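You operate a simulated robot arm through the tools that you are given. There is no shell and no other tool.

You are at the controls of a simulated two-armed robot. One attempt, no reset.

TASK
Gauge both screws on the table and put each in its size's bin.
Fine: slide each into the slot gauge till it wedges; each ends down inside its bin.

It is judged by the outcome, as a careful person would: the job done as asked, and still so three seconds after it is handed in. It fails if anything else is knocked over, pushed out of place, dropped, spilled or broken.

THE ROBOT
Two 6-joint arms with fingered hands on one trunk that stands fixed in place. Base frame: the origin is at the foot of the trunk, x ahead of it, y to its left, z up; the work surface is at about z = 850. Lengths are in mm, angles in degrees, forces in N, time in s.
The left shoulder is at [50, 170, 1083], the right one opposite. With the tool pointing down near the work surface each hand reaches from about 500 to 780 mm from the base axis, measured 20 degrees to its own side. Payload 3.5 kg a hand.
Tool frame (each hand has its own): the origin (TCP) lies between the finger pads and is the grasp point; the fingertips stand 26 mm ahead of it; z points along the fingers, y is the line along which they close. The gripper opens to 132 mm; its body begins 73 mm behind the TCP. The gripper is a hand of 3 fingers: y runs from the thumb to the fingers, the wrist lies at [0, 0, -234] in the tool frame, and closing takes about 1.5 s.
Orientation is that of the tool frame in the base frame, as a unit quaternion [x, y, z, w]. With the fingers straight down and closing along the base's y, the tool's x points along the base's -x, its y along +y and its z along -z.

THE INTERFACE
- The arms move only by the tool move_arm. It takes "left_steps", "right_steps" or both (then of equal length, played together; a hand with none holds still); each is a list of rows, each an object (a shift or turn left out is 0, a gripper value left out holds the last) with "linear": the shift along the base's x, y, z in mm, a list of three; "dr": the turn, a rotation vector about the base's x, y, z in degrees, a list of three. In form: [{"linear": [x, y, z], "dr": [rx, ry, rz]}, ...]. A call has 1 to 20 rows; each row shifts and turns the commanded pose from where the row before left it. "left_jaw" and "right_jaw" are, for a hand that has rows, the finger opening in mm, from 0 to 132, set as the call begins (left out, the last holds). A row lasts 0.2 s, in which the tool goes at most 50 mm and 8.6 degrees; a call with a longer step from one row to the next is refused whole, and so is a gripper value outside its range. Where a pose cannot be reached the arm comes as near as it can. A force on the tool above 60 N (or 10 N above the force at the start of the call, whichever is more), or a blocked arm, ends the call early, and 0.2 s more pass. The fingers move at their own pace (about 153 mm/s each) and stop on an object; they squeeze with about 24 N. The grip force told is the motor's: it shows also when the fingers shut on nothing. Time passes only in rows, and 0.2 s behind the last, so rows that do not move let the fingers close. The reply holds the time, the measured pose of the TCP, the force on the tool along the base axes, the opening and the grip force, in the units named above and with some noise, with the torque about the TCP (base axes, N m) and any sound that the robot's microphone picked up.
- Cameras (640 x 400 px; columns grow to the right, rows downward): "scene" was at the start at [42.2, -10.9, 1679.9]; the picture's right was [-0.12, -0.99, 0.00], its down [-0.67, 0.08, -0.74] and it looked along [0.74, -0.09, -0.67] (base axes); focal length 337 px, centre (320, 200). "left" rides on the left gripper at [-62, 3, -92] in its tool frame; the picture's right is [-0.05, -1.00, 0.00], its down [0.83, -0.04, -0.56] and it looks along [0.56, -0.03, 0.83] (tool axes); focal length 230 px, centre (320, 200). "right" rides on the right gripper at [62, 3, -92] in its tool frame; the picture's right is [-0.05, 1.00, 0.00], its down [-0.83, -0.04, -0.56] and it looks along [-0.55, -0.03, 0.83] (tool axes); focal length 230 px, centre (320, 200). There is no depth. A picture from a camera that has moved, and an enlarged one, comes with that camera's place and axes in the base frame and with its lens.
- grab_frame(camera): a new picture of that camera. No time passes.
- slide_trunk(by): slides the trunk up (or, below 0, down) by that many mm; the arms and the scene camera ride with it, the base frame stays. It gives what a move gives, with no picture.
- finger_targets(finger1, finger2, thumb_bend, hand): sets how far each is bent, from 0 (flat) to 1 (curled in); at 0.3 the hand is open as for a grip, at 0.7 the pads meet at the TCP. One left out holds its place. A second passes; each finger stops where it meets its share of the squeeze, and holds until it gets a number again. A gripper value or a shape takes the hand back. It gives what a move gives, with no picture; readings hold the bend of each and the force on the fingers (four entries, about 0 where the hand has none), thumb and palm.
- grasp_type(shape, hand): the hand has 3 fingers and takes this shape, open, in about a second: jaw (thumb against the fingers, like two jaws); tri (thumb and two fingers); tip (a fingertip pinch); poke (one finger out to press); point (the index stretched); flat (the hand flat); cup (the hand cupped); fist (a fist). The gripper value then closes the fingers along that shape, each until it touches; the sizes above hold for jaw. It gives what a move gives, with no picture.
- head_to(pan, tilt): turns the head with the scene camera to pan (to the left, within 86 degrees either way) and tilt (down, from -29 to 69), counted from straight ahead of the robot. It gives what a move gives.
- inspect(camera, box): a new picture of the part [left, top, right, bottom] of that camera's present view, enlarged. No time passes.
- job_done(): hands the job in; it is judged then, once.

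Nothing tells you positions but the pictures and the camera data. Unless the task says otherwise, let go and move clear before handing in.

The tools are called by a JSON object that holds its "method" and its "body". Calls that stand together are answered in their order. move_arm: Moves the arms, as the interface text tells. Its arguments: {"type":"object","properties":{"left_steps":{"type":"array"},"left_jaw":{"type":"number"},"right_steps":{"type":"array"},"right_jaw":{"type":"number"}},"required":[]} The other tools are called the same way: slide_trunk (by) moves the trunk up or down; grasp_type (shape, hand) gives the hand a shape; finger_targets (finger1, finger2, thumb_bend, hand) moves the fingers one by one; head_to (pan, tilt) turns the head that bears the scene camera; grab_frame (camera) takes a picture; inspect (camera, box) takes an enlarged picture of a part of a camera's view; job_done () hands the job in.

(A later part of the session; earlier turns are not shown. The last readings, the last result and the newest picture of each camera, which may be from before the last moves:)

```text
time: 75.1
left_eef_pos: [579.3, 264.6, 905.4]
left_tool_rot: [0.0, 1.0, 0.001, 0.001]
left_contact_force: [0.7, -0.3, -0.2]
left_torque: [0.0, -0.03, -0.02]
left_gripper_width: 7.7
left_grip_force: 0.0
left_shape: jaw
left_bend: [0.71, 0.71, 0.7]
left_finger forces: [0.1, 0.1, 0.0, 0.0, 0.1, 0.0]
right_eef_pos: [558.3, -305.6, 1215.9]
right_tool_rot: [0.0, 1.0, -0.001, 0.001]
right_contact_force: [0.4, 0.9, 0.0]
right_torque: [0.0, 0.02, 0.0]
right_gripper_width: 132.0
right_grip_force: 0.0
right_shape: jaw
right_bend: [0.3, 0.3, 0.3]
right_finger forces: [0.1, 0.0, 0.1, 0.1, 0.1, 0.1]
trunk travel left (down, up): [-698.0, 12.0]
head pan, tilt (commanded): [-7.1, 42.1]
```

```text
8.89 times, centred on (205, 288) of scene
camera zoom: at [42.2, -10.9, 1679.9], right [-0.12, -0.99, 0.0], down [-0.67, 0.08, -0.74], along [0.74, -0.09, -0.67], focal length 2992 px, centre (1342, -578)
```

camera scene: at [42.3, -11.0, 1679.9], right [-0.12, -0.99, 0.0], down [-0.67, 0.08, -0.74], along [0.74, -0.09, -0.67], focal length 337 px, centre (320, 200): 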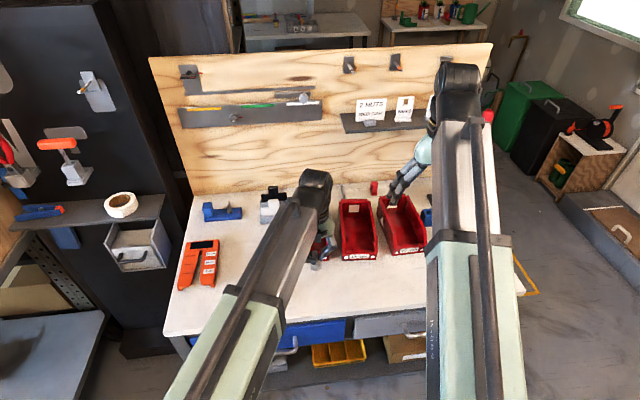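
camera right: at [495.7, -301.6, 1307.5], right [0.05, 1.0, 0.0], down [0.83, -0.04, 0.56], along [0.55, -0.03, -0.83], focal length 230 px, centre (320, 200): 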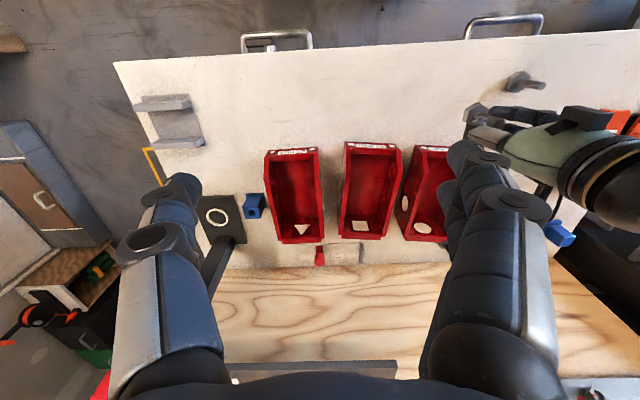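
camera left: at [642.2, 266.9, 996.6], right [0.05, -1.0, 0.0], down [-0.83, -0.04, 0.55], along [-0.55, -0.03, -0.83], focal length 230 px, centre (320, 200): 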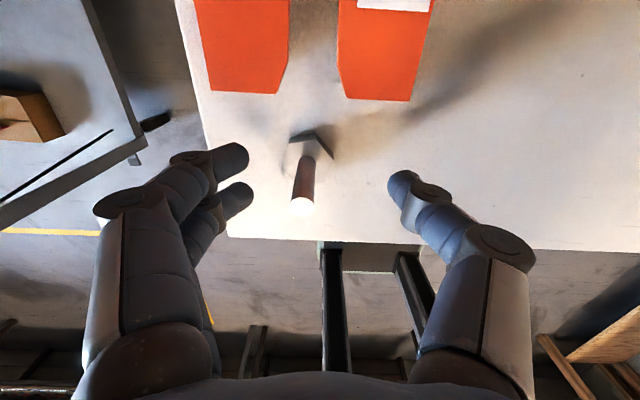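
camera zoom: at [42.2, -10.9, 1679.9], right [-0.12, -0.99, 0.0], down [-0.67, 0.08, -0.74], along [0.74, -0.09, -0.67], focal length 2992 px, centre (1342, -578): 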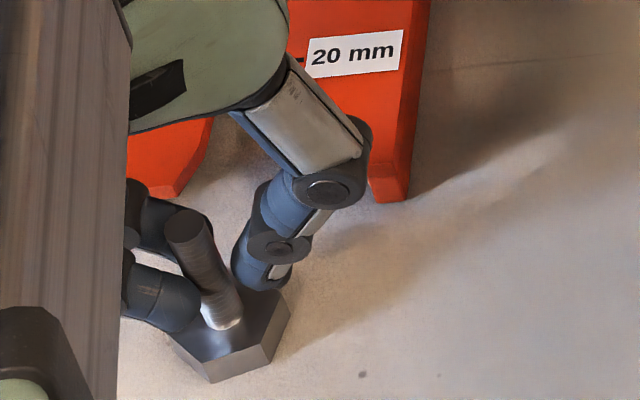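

{"method": "move_arm", "body": {"left_steps": [{"linear": [0, 0, 0]}, {"linear": [0, 0, 0]}, {"linear": [0, 0, 0]}], "left_jaw": 5}}

{"method": "inspect", "body": {"camera": "left", "box": [240, 110, 400, 230]}}

{"method": "inspect", "body": {"camera": "scene", "box": [180, 265, 230, 310]}}

```text
time: 75.9
left_eef_pos: [579.6, 263.6, 905.3]
left_tool_rot: [0.001, 1.0, 0.001, 0.0]
left_contact_force: [-1.1, 0.7, 0.1]
left_torque: [-0.01, 0.01, -0.01]
left_gripper_width: 5.5
left_grip_force: 0.1
left_shape: jaw
left_bend: [0.71, 0.71, 0.7]
left_finger forces: [0.1, 0.2, 0.0, 0.0, 0.0, 0.1]
right_eef_pos: [557.7, -305.4, 1216.0]
right_tool_rot: [0.0, 1.0, -0.001, 0.0]
right_contact_force: [0.3, 0.8, -1.1]
right_torque: [0.03, 0.0, -0.01]
right_gripper_width: 131.7
right_grip_force: 0.0
right_shape: jaw
right_bend: [0.3, 0.3, 0.3]
right_finger forces: [0.1, 0.1, 0.1, 0.1, 0.1, 0.0]
trunk travel left (down, up): [-698.0, 12.0]
head pan, tilt (commanded): [-7.1, 42.1]
```

```text
3.33 times, centred on (320, 170) of left
camera zoom: at [641.2, 267.0, 997.2], right [0.05, -1.0, 0.0], down [-0.83, -0.04, 0.55], along [-0.55, -0.03, -0.83], focal length 767 px, centre (320, 300)
```

zoom: 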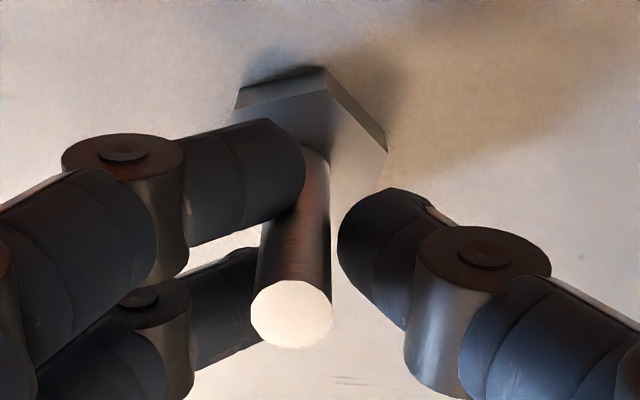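

```text
8.89 times, centred on (205, 288) of scene
camera zoom: at [42.2, -10.9, 1679.9], right [-0.12, -0.99, 0.0], down [-0.67, 0.08, -0.74], along [0.74, -0.09, -0.67], focal length 2992 px, centre (1342, -578)
```

zoom: 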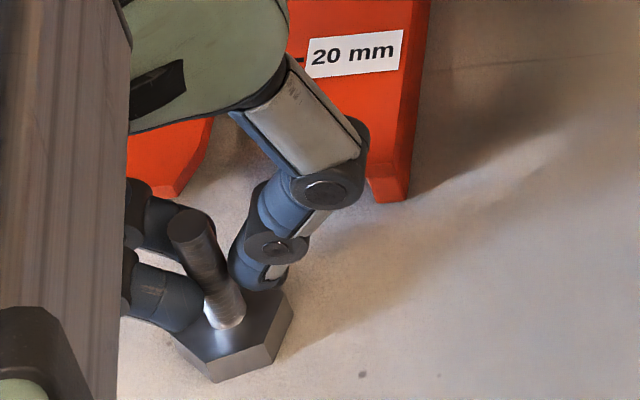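

{"method": "move_arm", "body": {"left_steps": [{"linear": [0, 0, 0]}, {"linear": [0, 0, 0]}, {"linear": [0, 0, 0]}], "left_jaw": 3.8}}

{"method": "inspect", "body": {"camera": "left", "box": [270, 130, 370, 210]}}

{"method": "inspect", "body": {"camera": "scene", "box": [185, 275, 225, 305]}}

```text
time: 76.7
left_eef_pos: [580.5, 264.0, 905.1]
left_tool_rot: [0.0, 1.0, 0.001, 0.001]
left_contact_force: [-0.7, 0.1, -0.1]
left_torque: [0.01, 0.02, -0.01]
left_gripper_width: 4.2
left_grip_force: 0.0
left_shape: jaw
left_bend: [0.71, 0.71, 0.7]
left_finger forces: [0.1, 0.3, 0.0, 0.0, 0.1, 0.0]
right_eef_pos: [558.3, -304.8, 1215.8]
right_tool_rot: [0.001, 1.0, -0.001, 0.0]
right_contact_force: [0.0, 0.6, -0.5]
right_torque: [-0.03, -0.01, 0.01]
right_gripper_width: 131.9
right_grip_force: 0.1
right_shape: jaw
right_bend: [0.3, 0.3, 0.3]
right_finger forces: [0.1, 0.0, 0.0, 0.1, 0.0, 0.0]
trunk travel left (down, up): [-698.0, 12.0]
head pan, tilt (commanded): [-7.1, 42.1]
```

```text
5.00 times, centred on (320, 170) of left
camera zoom: at [641.2, 267.0, 997.2], right [0.05, -1.0, 0.0], down [-0.83, -0.04, 0.55], along [-0.55, -0.03, -0.83], focal length 1150 px, centre (320, 350)
```

zoom: 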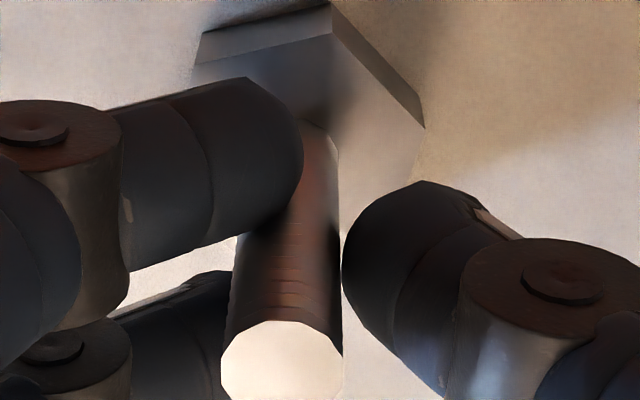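

```text
13.33 times, centred on (205, 290) of scene
camera zoom: at [42.2, -10.9, 1679.9], right [-0.12, -0.99, 0.0], down [-0.67, 0.08, -0.74], along [0.74, -0.09, -0.67], focal length 4488 px, centre (1853, -1000)
```

zoom: 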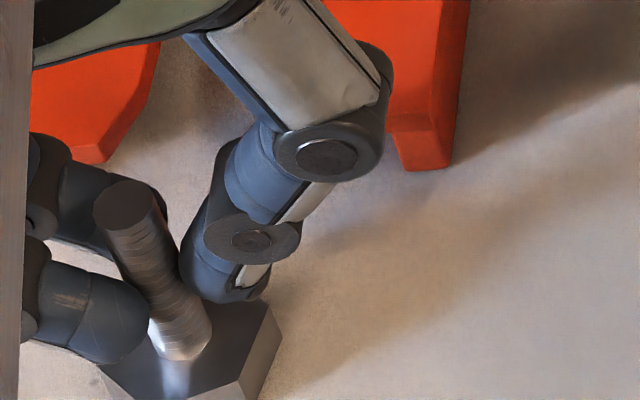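

The shank is caged with roughly 0.5 mm of slack and virtually no force. I'll move the cage to centre on the slot (+2.6 mm in y), then slide +x gently toward the mouth and watch for tilting.

{"method": "move_arm", "body": {"left_steps": [{"linear": [0, 0.9, 0]}, {"linear": [0, 0.9, 0]}, {"linear": [0, 0.9, 0]}, {"linear": [2, 0, 0]}, {"linear": [3, 0, 0]}, {"linear": [3, 0, 0]}, {"linear": [3, 0, 0]}, {"linear": [3, 0, 0]}, {"linear": [0, 0, 0]}]}}

{"method": "inspect", "body": {"camera": "left", "box": [250, 60, 390, 220]}}

{"method": "inspect", "body": {"camera": "scene", "box": [180, 265, 230, 305]}}

{"method": "inspect", "body": {"camera": "right", "box": [540, 60, 640, 140]}}

```text
time: 78.7
left_eef_pos: [593.5, 265.3, 905.0]
left_tool_rot: [0.0, 1.0, 0.001, 0.001]
left_contact_force: [0.2, 0.3, -0.4]
left_torque: [-0.01, 0.0, -0.02]
left_gripper_width: 4.1
left_grip_force: 0.1
left_shape: jaw
left_bend: [0.71, 0.71, 0.7]
left_finger forces: [0.2, 0.3, 0.0, 0.0, 0.3, 0.0]
right_eef_pos: [558.6, -305.8, 1215.1]
right_tool_rot: [0.0, 1.0, -0.001, 0.0]
right_contact_force: [0.4, -0.3, 0.1]
right_torque: [-0.03, 0.02, 0.01]
right_gripper_width: 131.9
right_grip_force: 0.0
right_shape: jaw
right_bend: [0.3, 0.3, 0.3]
right_finger forces: [0.1, 0.0, 0.0, 0.0, 0.0, 0.1]
trunk travel left (down, up): [-698.0, 12.0]
head pan, tilt (commanded): [-7.1, 42.1]
```

```text
2.50 times, centred on (320, 140) of left
camera zoom: at [655.0, 269.5, 996.8], right [0.05, -1.0, 0.0], down [-0.83, -0.04, 0.55], along [-0.55, -0.03, -0.83], focal length 575 px, centre (320, 350)
```

zoom: 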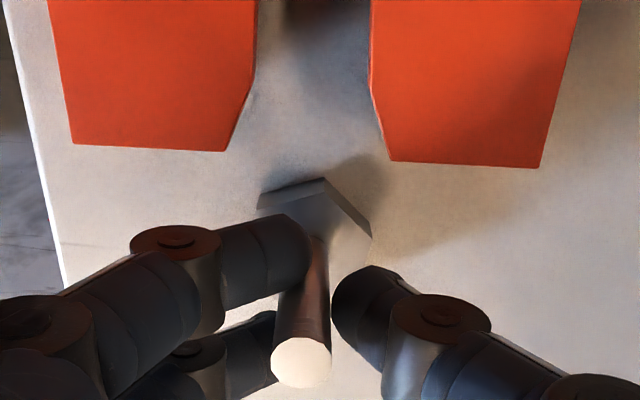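

```text
10.00 times, centred on (205, 285) of scene
camera zoom: at [42.1, -10.9, 1679.9], right [-0.12, -0.99, 0.0], down [-0.67, 0.08, -0.74], along [0.74, -0.09, -0.67], focal length 3366 px, centre (1470, -650)
```

zoom: 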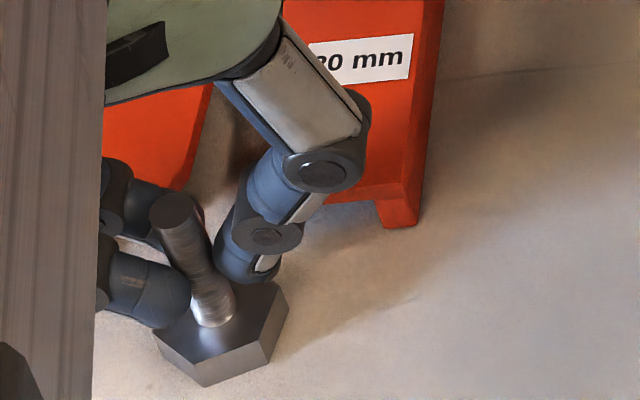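

```text
5.00 times, centred on (590, 100) of right
camera zoom: at [495.6, -301.6, 1307.6], right [0.05, 1.0, 0.0], down [0.83, -0.04, 0.56], along [0.55, -0.03, -0.83], focal length 1150 px, centre (-1030, 700)
```

zoom: 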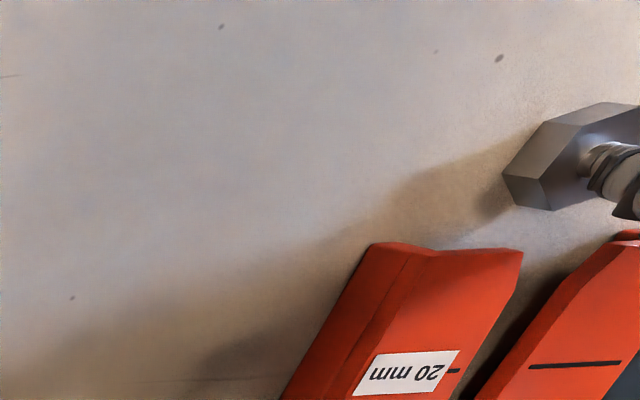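

Caging works: the screw slides upright and is now on the slot line at (593.5,270.1). I'll continue into the mouth.

{"method": "move_arm", "body": {"left_steps": [{"linear": [3, -0.1, 0]}, {"linear": [4, -0.1, 0]}, {"linear": [4, 0, 0]}, {"linear": [4, 0, 0]}, {"linear": [4, 0, 0]}, {"linear": [4, 0, 0]}, {"linear": [4, 0, 0]}, {"linear": [4, 0, 0]}, {"linear": [0, 0, 0]}]}}

{"method": "inspect", "body": {"camera": "left", "box": [250, 60, 390, 220]}}

{"method": "inspect", "body": {"camera": "scene", "box": [180, 260, 230, 300]}}

```text
time: 80.7
left_eef_pos: [623.8, 265.8, 905.2]
left_tool_rot: [0.0, 1.0, 0.001, 0.001]
left_contact_force: [0.1, 0.2, 0.2]
left_torque: [0.02, 0.02, 0.02]
left_gripper_width: 4.0
left_grip_force: 0.0
left_shape: jaw
left_bend: [0.71, 0.7, 0.7]
left_finger forces: [0.1, 0.4, 0.1, 0.1, 0.3, 0.1]
right_eef_pos: [558.4, -303.6, 1214.3]
right_tool_rot: [0.0, 1.0, -0.001, 0.0]
right_contact_force: [0.1, -0.1, 0.4]
right_torque: [-0.02, 0.0, 0.04]
right_gripper_width: 131.9
right_grip_force: 0.0
right_shape: jaw
right_bend: [0.3, 0.3, 0.3]
right_finger forces: [0.1, 0.0, 0.1, 0.1, 0.1, 0.1]
trunk travel left (down, up): [-698.0, 12.0]
head pan, tilt (commanded): [-7.1, 42.1]
```

```text
2.50 times, centred on (320, 140) of left
camera zoom: at [685.7, 269.1, 997.2], right [0.05, -1.0, 0.0], down [-0.83, -0.04, 0.55], along [-0.55, -0.03, -0.83], focal length 575 px, centre (320, 350)
```

zoom: 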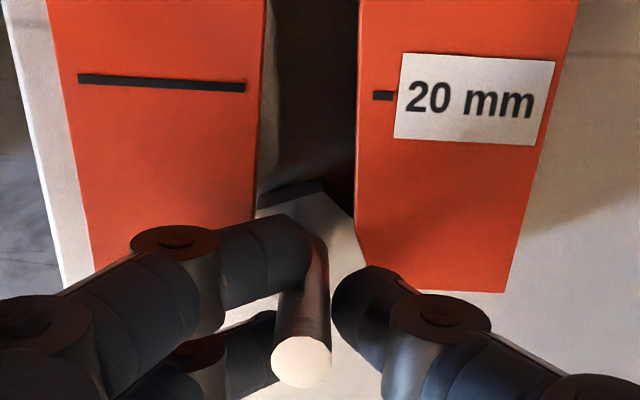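

```text
10.00 times, centred on (205, 280) of scene
camera zoom: at [42.2, -10.9, 1679.9], right [-0.12, -0.99, 0.0], down [-0.67, 0.08, -0.74], along [0.74, -0.09, -0.67], focal length 3366 px, centre (1470, -600)
```

zoom: 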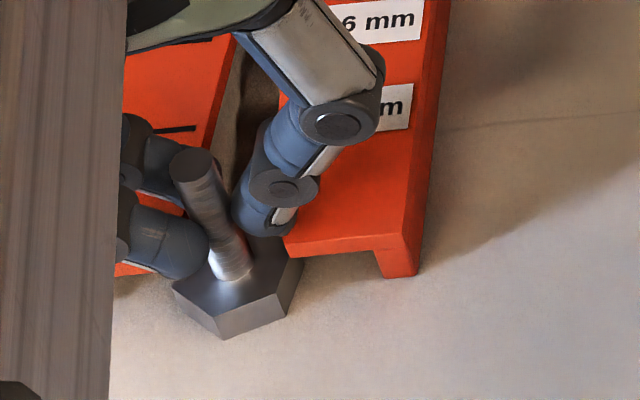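

{"method": "move_arm", "body": {"left_steps": [{"linear": [4, 0, 0]}, {"linear": [4, 0, 0]}, {"linear": [4, 0, 0]}, {"linear": [4, 0, 0]}, {"linear": [4, 0, 0]}, {"linear": [4, 0, 0]}, {"linear": [4, 0, 0]}, {"linear": [4, 0, 0]}, {"linear": [4, 0, 0]}, {"linear": [4, 0, 0]}, {"linear": [0, 0, 0]}]}}

{"method": "inspect", "body": {"camera": "left", "box": [250, 60, 390, 220]}}

{"method": "inspect", "body": {"camera": "scene", "box": [185, 255, 225, 290]}}

```text
time: 83.1
left_eef_pos: [664.5, 264.0, 905.9]
left_tool_rot: [0.0, 1.0, 0.002, 0.001]
left_contact_force: [0.8, -0.6, 0.5]
left_torque: [0.02, 0.01, -0.03]
left_gripper_width: 3.9
left_grip_force: 0.1
left_shape: jaw
left_bend: [0.71, 0.7, 0.7]
left_finger forces: [0.2, 0.2, 0.1, 0.0, 0.2, 0.0]
right_eef_pos: [558.1, -304.3, 1214.8]
right_tool_rot: [0.0, 1.0, -0.001, 0.0]
right_contact_force: [-0.2, -0.1, -0.2]
right_torque: [-0.03, 0.0, -0.02]
right_gripper_width: 132.0
right_grip_force: 0.2
right_shape: jaw
right_bend: [0.3, 0.3, 0.3]
right_finger forces: [0.1, 0.1, 0.1, 0.0, 0.0, 0.0]
trunk travel left (down, up): [-698.0, 12.0]
head pan, tilt (commanded): [-7.1, 42.1]
```

```text
2.50 times, centred on (320, 140) of left
camera zoom: at [725.8, 269.0, 997.6], right [0.05, -1.0, 0.0], down [-0.83, -0.04, 0.55], along [-0.55, -0.03, -0.83], focal length 575 px, centre (320, 350)
```

zoom: 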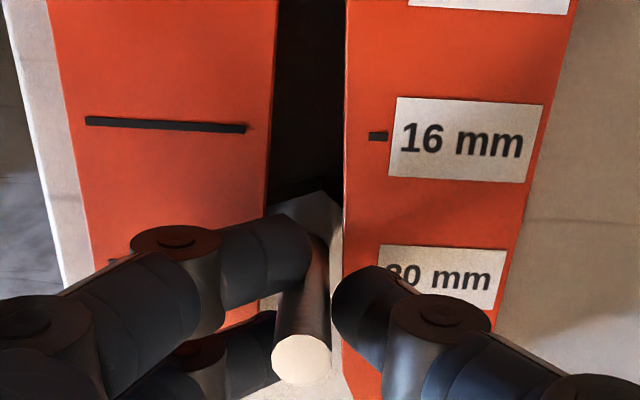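

```text
11.43 times, centred on (205, 272) of scene
camera zoom: at [42.2, -10.9, 1679.9], right [-0.12, -0.99, 0.0], down [-0.67, 0.08, -0.74], along [0.74, -0.09, -0.67], focal length 3847 px, centre (1634, -629)
```

zoom: 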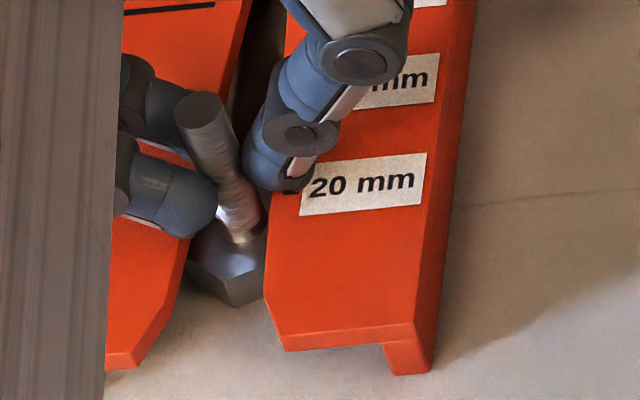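

{"method": "move_arm", "body": {"left_steps": [{"linear": [4, 0, 0]}, {"linear": [4, 0, 0]}, {"linear": [4, 0, 0]}, {"linear": [4, 0, 0]}, {"linear": [4, 0, 0]}, {"linear": [4, 0, 0]}, {"linear": [4, 0, 0]}, {"linear": [4, 0, 0]}, {"linear": [4, 0, 0]}, {"linear": [0, 0, 0]}]}}

{"method": "inspect", "body": {"camera": "left", "box": [270, 90, 370, 210]}}

{"method": "inspect", "body": {"camera": "scene", "box": [190, 245, 222, 280]}}

```text
time: 85.3
left_eef_pos: [700.0, 264.7, 905.4]
left_tool_rot: [0.0, 1.0, 0.001, 0.0]
left_contact_force: [0.6, -0.8, -0.1]
left_torque: [0.02, -0.01, 0.0]
left_gripper_width: 4.1
left_grip_force: 0.1
left_shape: jaw
left_bend: [0.71, 0.7, 0.7]
left_finger forces: [0.0, 0.3, 0.0, 0.0, 0.1, 0.0]
right_eef_pos: [556.8, -304.8, 1214.9]
right_tool_rot: [0.001, 1.0, 0.0, 0.0]
right_contact_force: [0.2, -0.9, -0.1]
right_torque: [0.02, -0.01, -0.02]
right_gripper_width: 131.8
right_grip_force: 0.1
right_shape: jaw
right_bend: [0.3, 0.3, 0.3]
right_finger forces: [0.0, 0.0, 0.1, 0.0, 0.0, 0.0]
trunk travel left (down, up): [-698.0, 12.0]
head pan, tilt (commanded): [-7.1, 42.1]
```

```text
3.33 times, centred on (320, 150) of left
camera zoom: at [761.7, 268.8, 996.9], right [0.05, -1.0, 0.0], down [-0.83, -0.04, 0.55], along [-0.55, -0.03, -0.83], focal length 767 px, centre (320, 367)
```

zoom: 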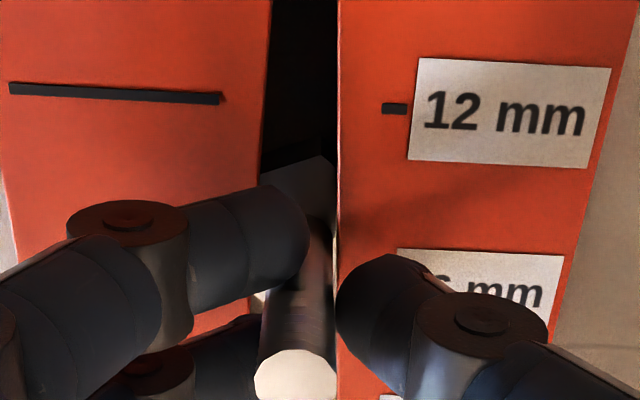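

```text
11.43 times, centred on (206, 262) of scene
camera zoom: at [42.2, -10.9, 1679.9], right [-0.12, -0.99, 0.0], down [-0.67, 0.08, -0.74], along [0.74, -0.09, -0.67], focal length 3847 px, centre (1623, -514)
```

zoom: 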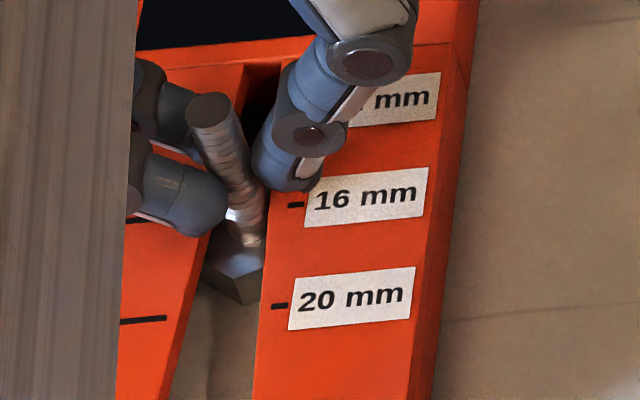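

B is at x≈699 and slightly right of centre. I'll shift +0.7 mm in y and continue in smaller steps toward the 12 mm mark.

{"method": "move_arm", "body": {"left_steps": [{"linear": [2, 0.4, 0]}, {"linear": [2, 0.3, 0]}, {"linear": [2, 0, 0]}, {"linear": [2, 0, 0]}, {"linear": [2, 0, 0]}, {"linear": [2, 0, 0]}, {"linear": [0, 0, 0]}]}}

{"method": "inspect", "body": {"camera": "left", "box": [280, 110, 350, 210]}}

{"method": "inspect", "body": {"camera": "scene", "box": [190, 245, 222, 280]}}

```text
time: 86.9
left_eef_pos: [711.3, 266.3, 905.7]
left_tool_rot: [0.0, 1.0, 0.001, 0.001]
left_contact_force: [-0.1, -0.4, -0.4]
left_torque: [-0.01, -0.01, 0.01]
left_gripper_width: 4.1
left_grip_force: 0.0
left_shape: jaw
left_bend: [0.71, 0.7, 0.7]
left_finger forces: [0.0, 0.3, 0.0, 0.1, 0.2, 0.0]
right_eef_pos: [558.5, -305.1, 1215.4]
right_tool_rot: [0.0, 1.0, -0.001, 0.001]
right_contact_force: [0.5, 0.3, 0.7]
right_torque: [-0.02, 0.0, -0.01]
right_gripper_width: 132.0
right_grip_force: 0.1
right_shape: jaw
right_bend: [0.3, 0.3, 0.3]
right_finger forces: [0.1, 0.0, 0.1, 0.0, 0.0, 0.0]
trunk travel left (down, up): [-698.0, 12.0]
head pan, tilt (commanded): [-7.1, 42.1]
```

```text
4.00 times, centred on (315, 160) of left
camera zoom: at [773.5, 270.0, 997.1], right [0.05, -1.0, 0.0], down [-0.83, -0.04, 0.55], along [-0.55, -0.03, -0.83], focal length 920 px, centre (340, 360)
```

zoom: 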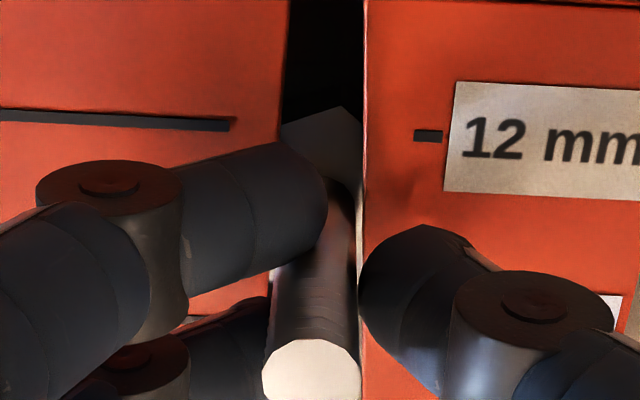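

```text
11.43 times, centred on (206, 262) of scene
camera zoom: at [42.2, -10.9, 1679.9], right [-0.12, -0.99, 0.0], down [-0.67, 0.08, -0.74], along [0.74, -0.09, -0.67], focal length 3847 px, centre (1623, -514)
```

zoom: 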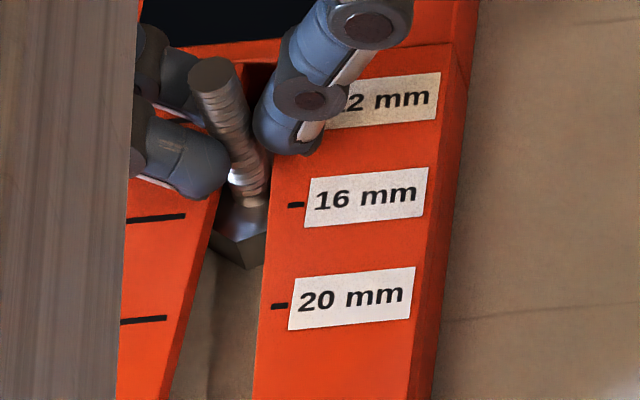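

{"method": "move_arm", "body": {"left_steps": [{"linear": [1.5, 0.1, 0]}, {"linear": [1.5, 0, 0]}, {"linear": [1.5, 0, 0]}, {"linear": [1.5, 0, 0]}, {"linear": [1, 0, 0]}, {"linear": [1, 0, 0]}, {"linear": [0, 0, 0]}]}}

{"method": "inspect", "body": {"camera": "left", "box": [280, 110, 350, 210]}}

{"method": "inspect", "body": {"camera": "scene", "box": [190, 245, 222, 280]}}

```text
time: 88.5
left_eef_pos: [720.9, 266.1, 905.4]
left_tool_rot: [0.0, 1.0, 0.001, 0.001]
left_contact_force: [0.5, 0.2, 0.0]
left_torque: [0.03, 0.0, 0.01]
left_gripper_width: 4.1
left_grip_force: 0.1
left_shape: jaw
left_bend: [0.71, 0.7, 0.7]
left_finger forces: [0.2, 0.4, 0.0, 0.1, 0.1, 0.0]
right_eef_pos: [557.8, -303.9, 1215.3]
right_tool_rot: [0.001, 1.0, -0.001, 0.0]
right_contact_force: [0.2, 0.4, 0.0]
right_torque: [0.0, -0.04, 0.01]
right_gripper_width: 131.7
right_grip_force: 0.0
right_shape: jaw
right_bend: [0.3, 0.3, 0.3]
right_finger forces: [0.0, 0.0, 0.0, 0.1, 0.0, 0.1]
trunk travel left (down, up): [-698.0, 12.0]
head pan, tilt (commanded): [-7.1, 42.1]
```

```text
4.00 times, centred on (315, 160) of left
camera zoom: at [781.7, 270.0, 997.1], right [0.05, -1.0, 0.0], down [-0.83, -0.04, 0.55], along [-0.55, -0.03, -0.83], focal length 920 px, centre (340, 360)
```

zoom: 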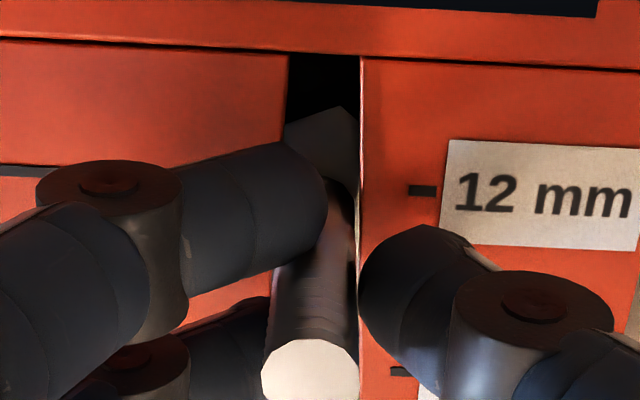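

```text
11.43 times, centred on (206, 262) of scene
camera zoom: at [42.2, -10.9, 1679.9], right [-0.12, -0.99, 0.0], down [-0.67, 0.08, -0.74], along [0.74, -0.09, -0.67], focal length 3847 px, centre (1623, -514)
```

zoom: 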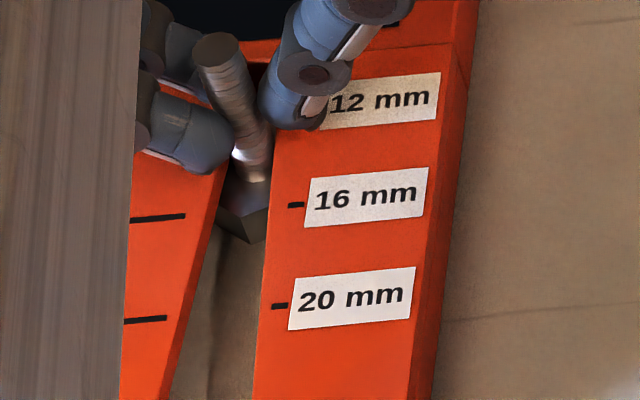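

{"method": "move_arm", "body": {"left_steps": [{"linear": [1, 0, 0]}, {"linear": [1, 0, 0]}, {"linear": [1, 0, 0]}, {"linear": [1, 0, 0]}, {"linear": [0, 0, 0]}]}}

{"method": "move_arm", "body": {"left_steps": [{"linear": [0.7, 0, 0]}, {"linear": [0.7, 0, 0]}, {"linear": [0, 0, 0]}]}}

{"method": "inspect", "body": {"camera": "left", "box": [280, 110, 350, 210]}}

{"method": "inspect", "body": {"camera": "scene", "box": [190, 245, 222, 280]}}

```text
time: 89.7
left_eef_pos: [723.9, 266.0, 906.8]
left_tool_rot: [0.001, 1.0, 0.001, 0.001]
left_contact_force: [-0.5, -0.8, 0.4]
left_torque: [-0.02, -0.01, -0.02]
left_gripper_width: 4.1
left_grip_force: 0.0
left_shape: jaw
left_bend: [0.71, 0.7, 0.7]
left_finger forces: [0.1, 0.1, 0.0, 0.1, 0.2, 0.0]
right_eef_pos: [557.2, -305.8, 1216.2]
right_tool_rot: [0.0, 1.0, -0.001, 0.0]
right_contact_force: [0.4, 0.1, 0.8]
right_torque: [0.02, -0.01, 0.0]
right_gripper_width: 132.1
right_grip_force: 0.1
right_shape: jaw
right_bend: [0.3, 0.3, 0.3]
right_finger forces: [0.0, 0.0, 0.0, 0.0, 0.1, 0.0]
trunk travel left (down, up): [-698.0, 12.0]
head pan, tilt (commanded): [-7.1, 42.1]
```

```text
time: 90.5
left_eef_pos: [725.4, 265.8, 906.0]
left_tool_rot: [0.0, 1.0, 0.001, 0.0]
left_contact_force: [-0.1, -0.2, -0.2]
left_torque: [0.01, -0.01, -0.02]
left_gripper_width: 4.3
left_grip_force: 0.1
left_shape: jaw
left_bend: [0.71, 0.7, 0.7]
left_finger forces: [0.0, 0.3, 0.0, 0.0, 0.2, 0.1]
right_eef_pos: [557.2, -302.9, 1214.9]
right_tool_rot: [0.0, 1.0, -0.001, 0.0]
right_contact_force: [-0.7, -0.1, -0.1]
right_torque: [0.02, -0.01, -0.02]
right_gripper_width: 132.0
right_grip_force: 0.1
right_shape: jaw
right_bend: [0.3, 0.3, 0.3]
right_finger forces: [0.0, 0.0, 0.0, 0.0, 0.1, 0.0]
trunk travel left (down, up): [-698.0, 12.0]
head pan, tilt (commanded): [-7.1, 42.1]
```

```text
4.00 times, centred on (315, 160) of left
camera zoom: at [787.4, 270.0, 998.0], right [0.05, -1.0, 0.0], down [-0.83, -0.04, 0.55], along [-0.55, -0.03, -0.83], focal length 920 px, centre (340, 360)
```

zoom: 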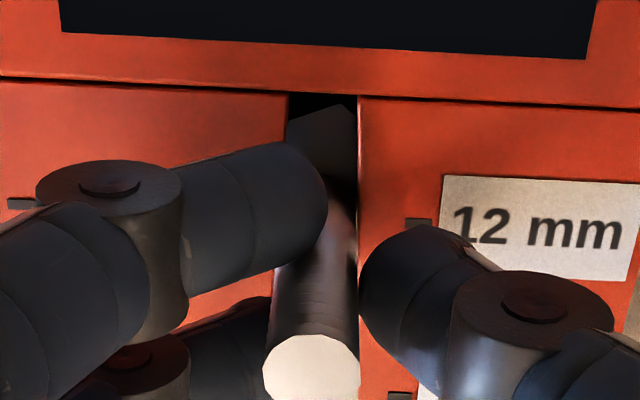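

```text
11.43 times, centred on (206, 262) of scene
camera zoom: at [42.2, -10.9, 1679.9], right [-0.12, -0.99, 0.0], down [-0.67, 0.08, -0.74], along [0.74, -0.09, -0.67], focal length 3847 px, centre (1623, -514)
```

zoom: 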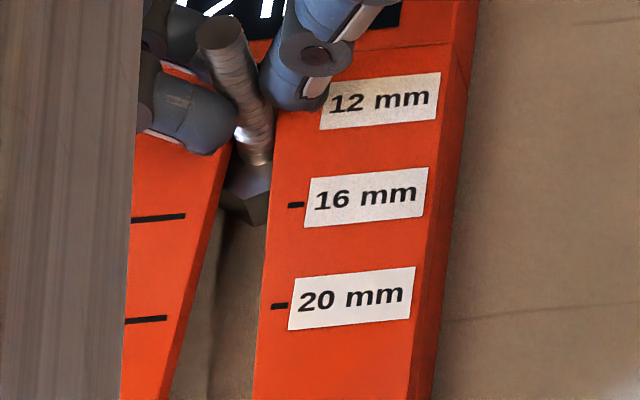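

The gauge's black panel appears to show some text now. I'll look at it.

{"method": "inspect", "body": {"camera": "scene", "box": [185, 232, 230, 262]}}

{"method": "inspect", "body": {"camera": "left", "box": [260, 60, 380, 150]}}

{"method": "inspect", "body": {"camera": "right", "box": [560, 90, 640, 180]}}

```text
13.33 times, centred on (208, 247) of scene
camera zoom: at [42.2, -10.9, 1679.9], right [-0.12, -0.99, 0.0], down [-0.67, 0.08, -0.74], along [0.74, -0.09, -0.67], focal length 4488 px, centre (1820, -427)
```

zoom: 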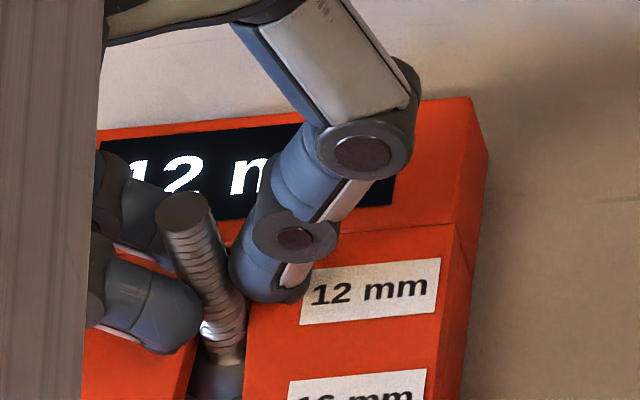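

```text
4.44 times, centred on (320, 105) of left
camera zoom: at [787.4, 270.0, 998.0], right [0.05, -1.0, 0.0], down [-0.83, -0.04, 0.55], along [-0.55, -0.03, -0.83], focal length 1022 px, centre (320, 622)
```

zoom: 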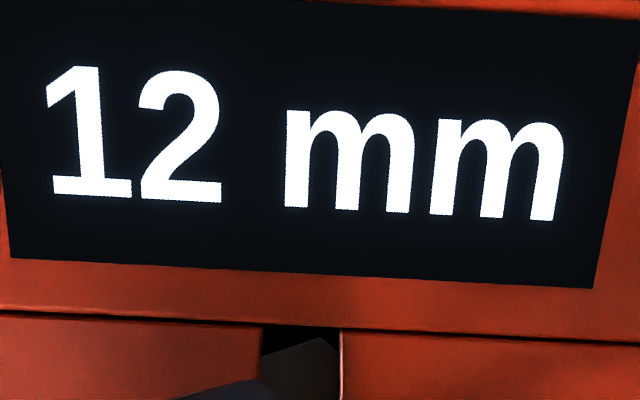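

```text
4.44 times, centred on (600, 135) of right
camera zoom: at [495.7, -301.6, 1307.6], right [0.05, 1.0, 0.0], down [0.83, -0.04, 0.56], along [0.55, -0.03, -0.83], focal length 1022 px, centre (-924, 489)
```

zoom: 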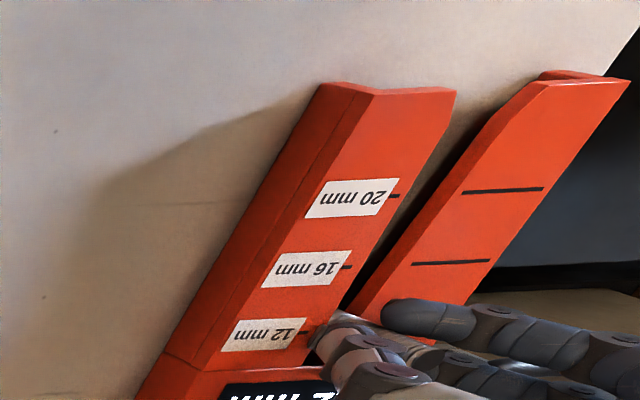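

The gauge's display reads "12 mm" for B. I'll nudge it the last bit until it actually wedges.

{"method": "move_arm", "body": {"left_steps": [{"linear": [0.6, 0, 0]}, {"linear": [0.6, 0, 0]}, {"linear": [0, 0, 0]}]}}

{"method": "move_arm", "body": {"left_steps": [{"linear": [0.5, 0, 0]}, {"linear": [0.5, 0, 0]}, {"linear": [0, 0, 0]}]}}

{"method": "inspect", "body": {"camera": "scene", "box": [190, 240, 222, 280]}}

{"method": "inspect", "body": {"camera": "left", "box": [280, 110, 350, 210]}}

```text
time: 91.3
left_eef_pos: [726.7, 266.9, 904.8]
left_tool_rot: [0.0, 1.0, 0.001, 0.0]
left_contact_force: [0.0, 0.5, -0.5]
left_torque: [0.01, 0.04, -0.01]
left_gripper_width: 4.3
left_grip_force: 0.2
left_shape: jaw
left_bend: [0.71, 0.7, 0.7]
left_finger forces: [0.2, 0.3, 0.0, 0.0, 0.0, 0.0]
right_eef_pos: [557.9, -304.9, 1215.6]
right_tool_rot: [0.0, 1.0, 0.0, 0.0]
right_contact_force: [-0.2, -1.0, 0.3]
right_torque: [0.05, 0.02, 0.04]
right_gripper_width: 131.9
right_grip_force: 0.0
right_shape: jaw
right_bend: [0.3, 0.3, 0.3]
right_finger forces: [0.0, 0.0, 0.1, 0.0, 0.0, 0.1]
trunk travel left (down, up): [-698.0, 12.0]
head pan, tilt (commanded): [-7.1, 42.1]
```

```text
time: 92.1
left_eef_pos: [727.2, 267.2, 904.9]
left_tool_rot: [0.0, 1.0, 0.001, 0.001]
left_contact_force: [0.1, 0.0, 0.3]
left_torque: [-0.02, 0.01, 0.0]
left_gripper_width: 4.2
left_grip_force: 0.2
left_shape: jaw
left_bend: [0.71, 0.7, 0.7]
left_finger forces: [0.0, 0.4, 0.0, 0.0, 0.4, 0.1]
right_eef_pos: [558.8, -306.3, 1215.6]
right_tool_rot: [0.0, 1.0, -0.001, -0.001]
right_contact_force: [-0.4, -0.5, -0.4]
right_torque: [-0.06, 0.01, 0.03]
right_gripper_width: 131.8
right_grip_force: 0.0
right_shape: jaw
right_bend: [0.3, 0.3, 0.3]
right_finger forces: [0.1, 0.0, 0.0, 0.1, 0.1, 0.1]
trunk travel left (down, up): [-698.0, 12.0]
head pan, tilt (commanded): [-7.1, 42.1]
```

```text
10.00 times, centred on (206, 260) of scene
camera zoom: at [42.2, -10.9, 1679.9], right [-0.12, -0.99, 0.0], down [-0.67, 0.08, -0.74], along [0.74, -0.09, -0.67], focal length 3366 px, centre (1460, -400)
```

zoom: 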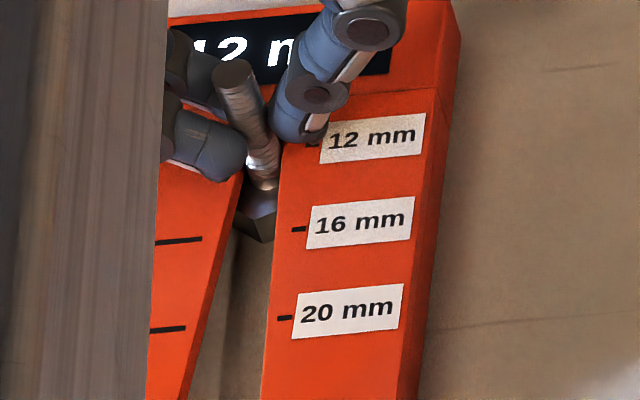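

```text
4.00 times, centred on (315, 160) of left
camera zoom: at [789.4, 270.3, 997.3], right [0.05, -1.0, 0.0], down [-0.83, -0.04, 0.55], along [-0.55, -0.03, -0.83], focal length 920 px, centre (340, 360)
```

zoom: 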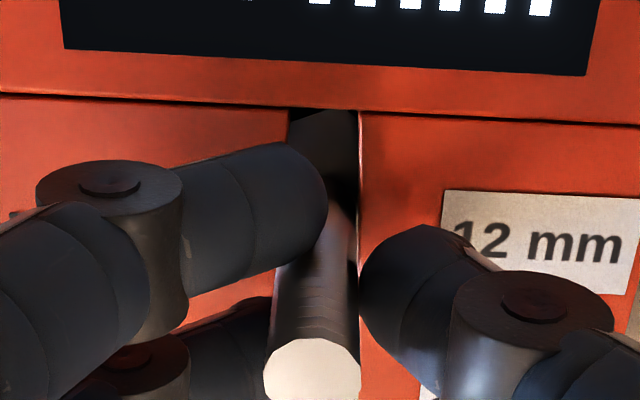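

{"method": "move_arm", "body": {"left_steps": [{"linear": [0.5, 0, 0]}, {"linear": [0.5, 0, 0]}, {"linear": [0, 0, 0]}]}}

{"method": "move_arm", "body": {"left_steps": [{"linear": [0.5, 0, 0]}, {"linear": [0.5, 0, 0]}, {"linear": [0, 0, 0]}]}}

{"method": "inspect", "body": {"camera": "scene", "box": [190, 240, 222, 280]}}

{"method": "inspect", "body": {"camera": "left", "box": [280, 110, 350, 210]}}

```text
time: 92.9
left_eef_pos: [729.2, 266.3, 905.1]
left_tool_rot: [0.0, 1.0, 0.002, 0.001]
left_contact_force: [-0.1, 0.7, -0.4]
left_torque: [0.0, 0.01, -0.03]
left_gripper_width: 4.1
left_grip_force: 0.0
left_shape: jaw
left_bend: [0.71, 0.7, 0.7]
left_finger forces: [0.1, 0.3, 0.0, 0.1, 0.1, 0.0]
right_eef_pos: [556.8, -304.8, 1216.2]
right_tool_rot: [0.0, 1.0, -0.001, 0.0]
right_contact_force: [0.2, 0.8, 0.3]
right_torque: [0.0, -0.02, 0.0]
right_gripper_width: 132.2
right_grip_force: 0.0
right_shape: jaw
right_bend: [0.3, 0.3, 0.3]
right_finger forces: [0.0, 0.0, 0.0, 0.0, 0.0, 0.0]
trunk travel left (down, up): [-698.0, 12.0]
head pan, tilt (commanded): [-7.1, 42.1]
```

```text
time: 93.7
left_eef_pos: [730.3, 266.0, 904.9]
left_tool_rot: [0.0, 1.0, 0.001, 0.001]
left_contact_force: [-0.6, 0.1, 0.6]
left_torque: [-0.01, 0.03, -0.01]
left_gripper_width: 4.1
left_grip_force: 0.0
left_shape: jaw
left_bend: [0.71, 0.7, 0.7]
left_finger forces: [0.0, 0.8, 0.1, 0.0, 0.1, 0.0]
right_eef_pos: [555.9, -306.1, 1215.3]
right_tool_rot: [-0.001, 1.0, -0.001, -0.001]
right_contact_force: [-0.5, 1.3, -0.5]
right_torque: [-0.01, 0.03, 0.0]
right_gripper_width: 131.8
right_grip_force: 0.1
right_shape: jaw
right_bend: [0.3, 0.3, 0.3]
right_finger forces: [0.0, 0.0, 0.1, 0.1, 0.1, 0.0]
trunk travel left (down, up): [-698.0, 12.0]
head pan, tilt (commanded): [-7.1, 42.1]
```

```text
10.00 times, centred on (206, 260) of scene
camera zoom: at [42.1, -10.9, 1679.9], right [-0.12, -0.99, 0.0], down [-0.67, 0.08, -0.74], along [0.74, -0.09, -0.67], focal length 3366 px, centre (1460, -400)
```

zoom: 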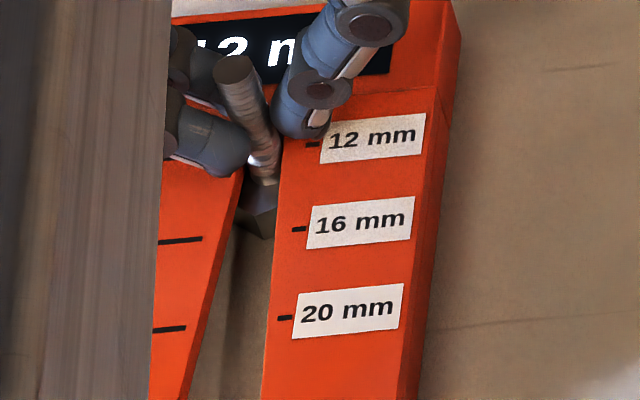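

```text
4.00 times, centred on (315, 160) of left
camera zoom: at [791.2, 269.8, 996.9], right [0.05, -1.0, 0.0], down [-0.83, -0.04, 0.55], along [-0.55, -0.03, -0.83], focal length 920 px, centre (340, 360)
```

zoom: 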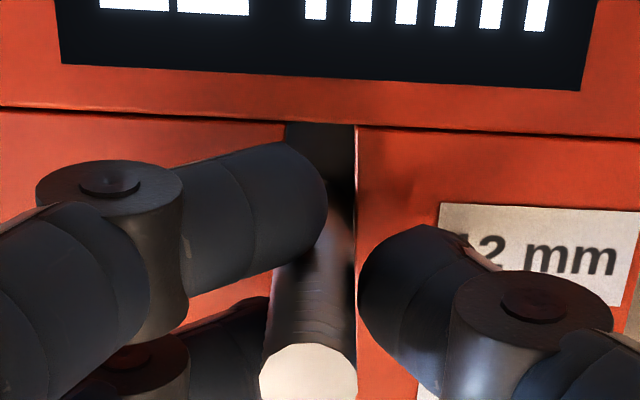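

{"method": "move_arm", "body": {"left_steps": [{"linear": [0.5, 0, 0]}, {"linear": [0.5, 0, 0]}, {"linear": [0, 0, 0]}]}}

{"method": "move_arm", "body": {"left_steps": [{"linear": [0.5, 0, 0]}, {"linear": [0.5, 0, 0]}, {"linear": [0, 0, 0]}]}}

{"method": "inspect", "body": {"camera": "scene", "box": [190, 240, 222, 280]}}

{"method": "inspect", "body": {"camera": "left", "box": [270, 80, 370, 210]}}

```text
time: 94.5
left_eef_pos: [730.0, 265.2, 905.5]
left_tool_rot: [0.0, 1.0, 0.001, 0.002]
left_contact_force: [-1.0, 0.7, 0.8]
left_torque: [0.01, 0.02, -0.05]
left_gripper_width: 3.9
left_grip_force: 0.1
left_shape: jaw
left_bend: [0.71, 0.7, 0.7]
left_finger forces: [0.0, 1.3, 0.0, 0.0, 0.0, 0.0]
right_eef_pos: [558.4, -304.2, 1215.2]
right_tool_rot: [0.001, 1.0, -0.002, 0.0]
right_contact_force: [0.5, 0.1, 0.1]
right_torque: [0.01, 0.0, 0.02]
right_gripper_width: 131.9
right_grip_force: 0.3
right_shape: jaw
right_bend: [0.3, 0.3, 0.3]
right_finger forces: [0.1, 0.1, 0.0, 0.1, 0.0, 0.0]
trunk travel left (down, up): [-698.0, 12.0]
head pan, tilt (commanded): [-7.1, 42.1]
```

```text
time: 95.3
left_eef_pos: [731.3, 265.9, 905.3]
left_tool_rot: [0.0, 1.0, 0.001, 0.0]
left_contact_force: [-2.0, 0.9, 0.5]
left_torque: [0.02, 0.05, 0.05]
left_gripper_width: 4.3
left_grip_force: 0.1
left_shape: jaw
left_bend: [0.71, 0.7, 0.7]
left_finger forces: [0.0, 2.1, 0.1, 0.0, 0.0, 0.0]
right_eef_pos: [558.4, -306.1, 1216.2]
right_tool_rot: [0.0, 1.0, -0.001, 0.0]
right_contact_force: [-0.5, -1.0, -0.5]
right_torque: [0.02, -0.02, 0.0]
right_gripper_width: 131.9
right_grip_force: 0.0
right_shape: jaw
right_bend: [0.3, 0.3, 0.3]
right_finger forces: [0.0, 0.0, 0.0, 0.0, 0.0, 0.0]
trunk travel left (down, up): [-698.0, 12.0]
head pan, tilt (commanded): [-7.1, 42.1]
```

```text
10.00 times, centred on (206, 260) of scene
camera zoom: at [41.9, -10.8, 1679.9], right [-0.12, -0.99, 0.0], down [-0.67, 0.08, -0.74], along [0.74, -0.09, -0.67], focal length 3366 px, centre (1460, -400)
```

zoom: 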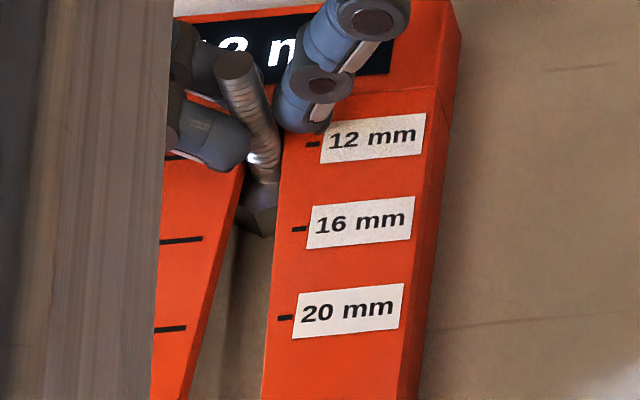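

```text
3.08 times, centred on (320, 145) of left
camera zoom: at [792.9, 269.4, 997.4], right [0.05, -1.0, 0.0], down [-0.83, -0.04, 0.55], along [-0.55, -0.03, -0.83], focal length 708 px, centre (320, 369)
```

zoom: 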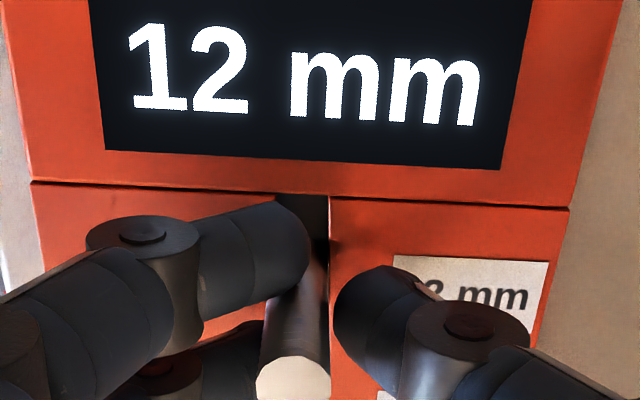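

B is wedged (about -2 N and rising, gauge unmoved) and the display reads 12 mm. I'll back out with the leading finger drawing the shank back.

{"method": "move_arm", "body": {"left_steps": [{"linear": [-1, 0, 0]}, {"linear": [-1, 0, 0]}, {"linear": [-1, 0, 0]}, {"linear": [-1, 0, 0]}, {"linear": [-1, 0, 0]}, {"linear": [-1.5, 0, 0]}, {"linear": [-1.5, 0, 0]}, {"linear": [-2, 0, 0]}, {"linear": [0, 0, 0]}]}}

{"method": "inspect", "body": {"camera": "scene", "box": [190, 240, 222, 280]}}

{"method": "inspect", "body": {"camera": "left", "box": [270, 80, 370, 210]}}

```text
time: 97.3
left_eef_pos: [722.5, 267.1, 906.7]
left_tool_rot: [0.0, 1.0, 0.001, 0.0]
left_contact_force: [0.6, -0.2, -0.8]
left_torque: [0.02, 0.02, 0.02]
left_gripper_width: 4.0
left_grip_force: 0.1
left_shape: jaw
left_bend: [0.71, 0.7, 0.7]
left_finger forces: [0.3, 0.1, 0.1, 0.0, 0.2, 0.1]
right_eef_pos: [557.2, -305.7, 1215.3]
right_tool_rot: [-0.001, 1.0, 0.0, 0.0]
right_contact_force: [0.5, 0.6, -0.5]
right_torque: [0.01, -0.02, 0.02]
right_gripper_width: 132.0
right_grip_force: 0.1
right_shape: jaw
right_bend: [0.3, 0.3, 0.3]
right_finger forces: [0.0, 0.0, 0.0, 0.1, 0.0, 0.0]
trunk travel left (down, up): [-698.0, 12.0]
head pan, tilt (commanded): [-7.1, 42.1]
```

```text
10.00 times, centred on (206, 260) of scene
camera zoom: at [42.2, -10.9, 1679.9], right [-0.12, -0.99, 0.0], down [-0.67, 0.08, -0.74], along [0.74, -0.09, -0.67], focal length 3366 px, centre (1460, -400)
```

zoom: 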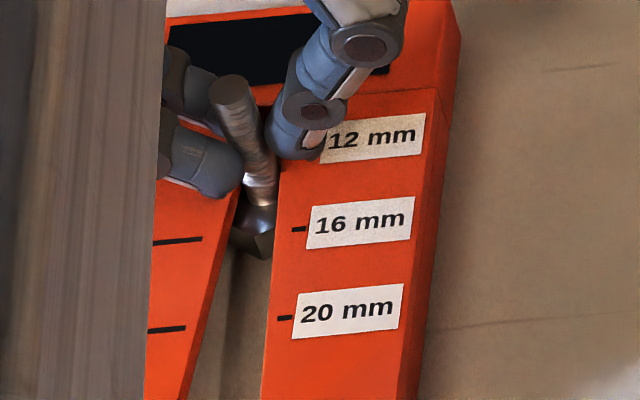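

```text
3.08 times, centred on (320, 145) of left
camera zoom: at [782.8, 270.1, 997.6], right [0.05, -1.0, 0.0], down [-0.83, -0.04, 0.55], along [-0.55, -0.03, -0.83], focal length 708 px, centre (320, 369)
```

zoom: 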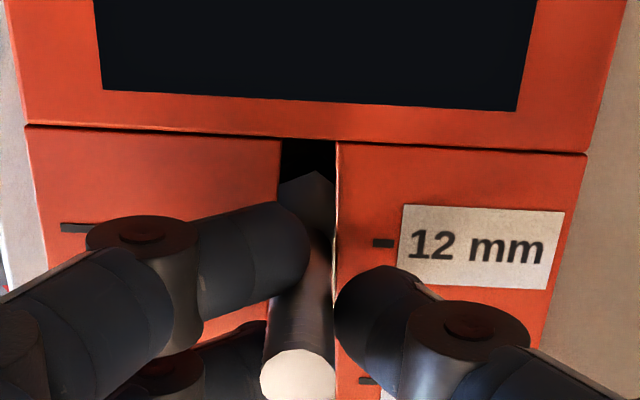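

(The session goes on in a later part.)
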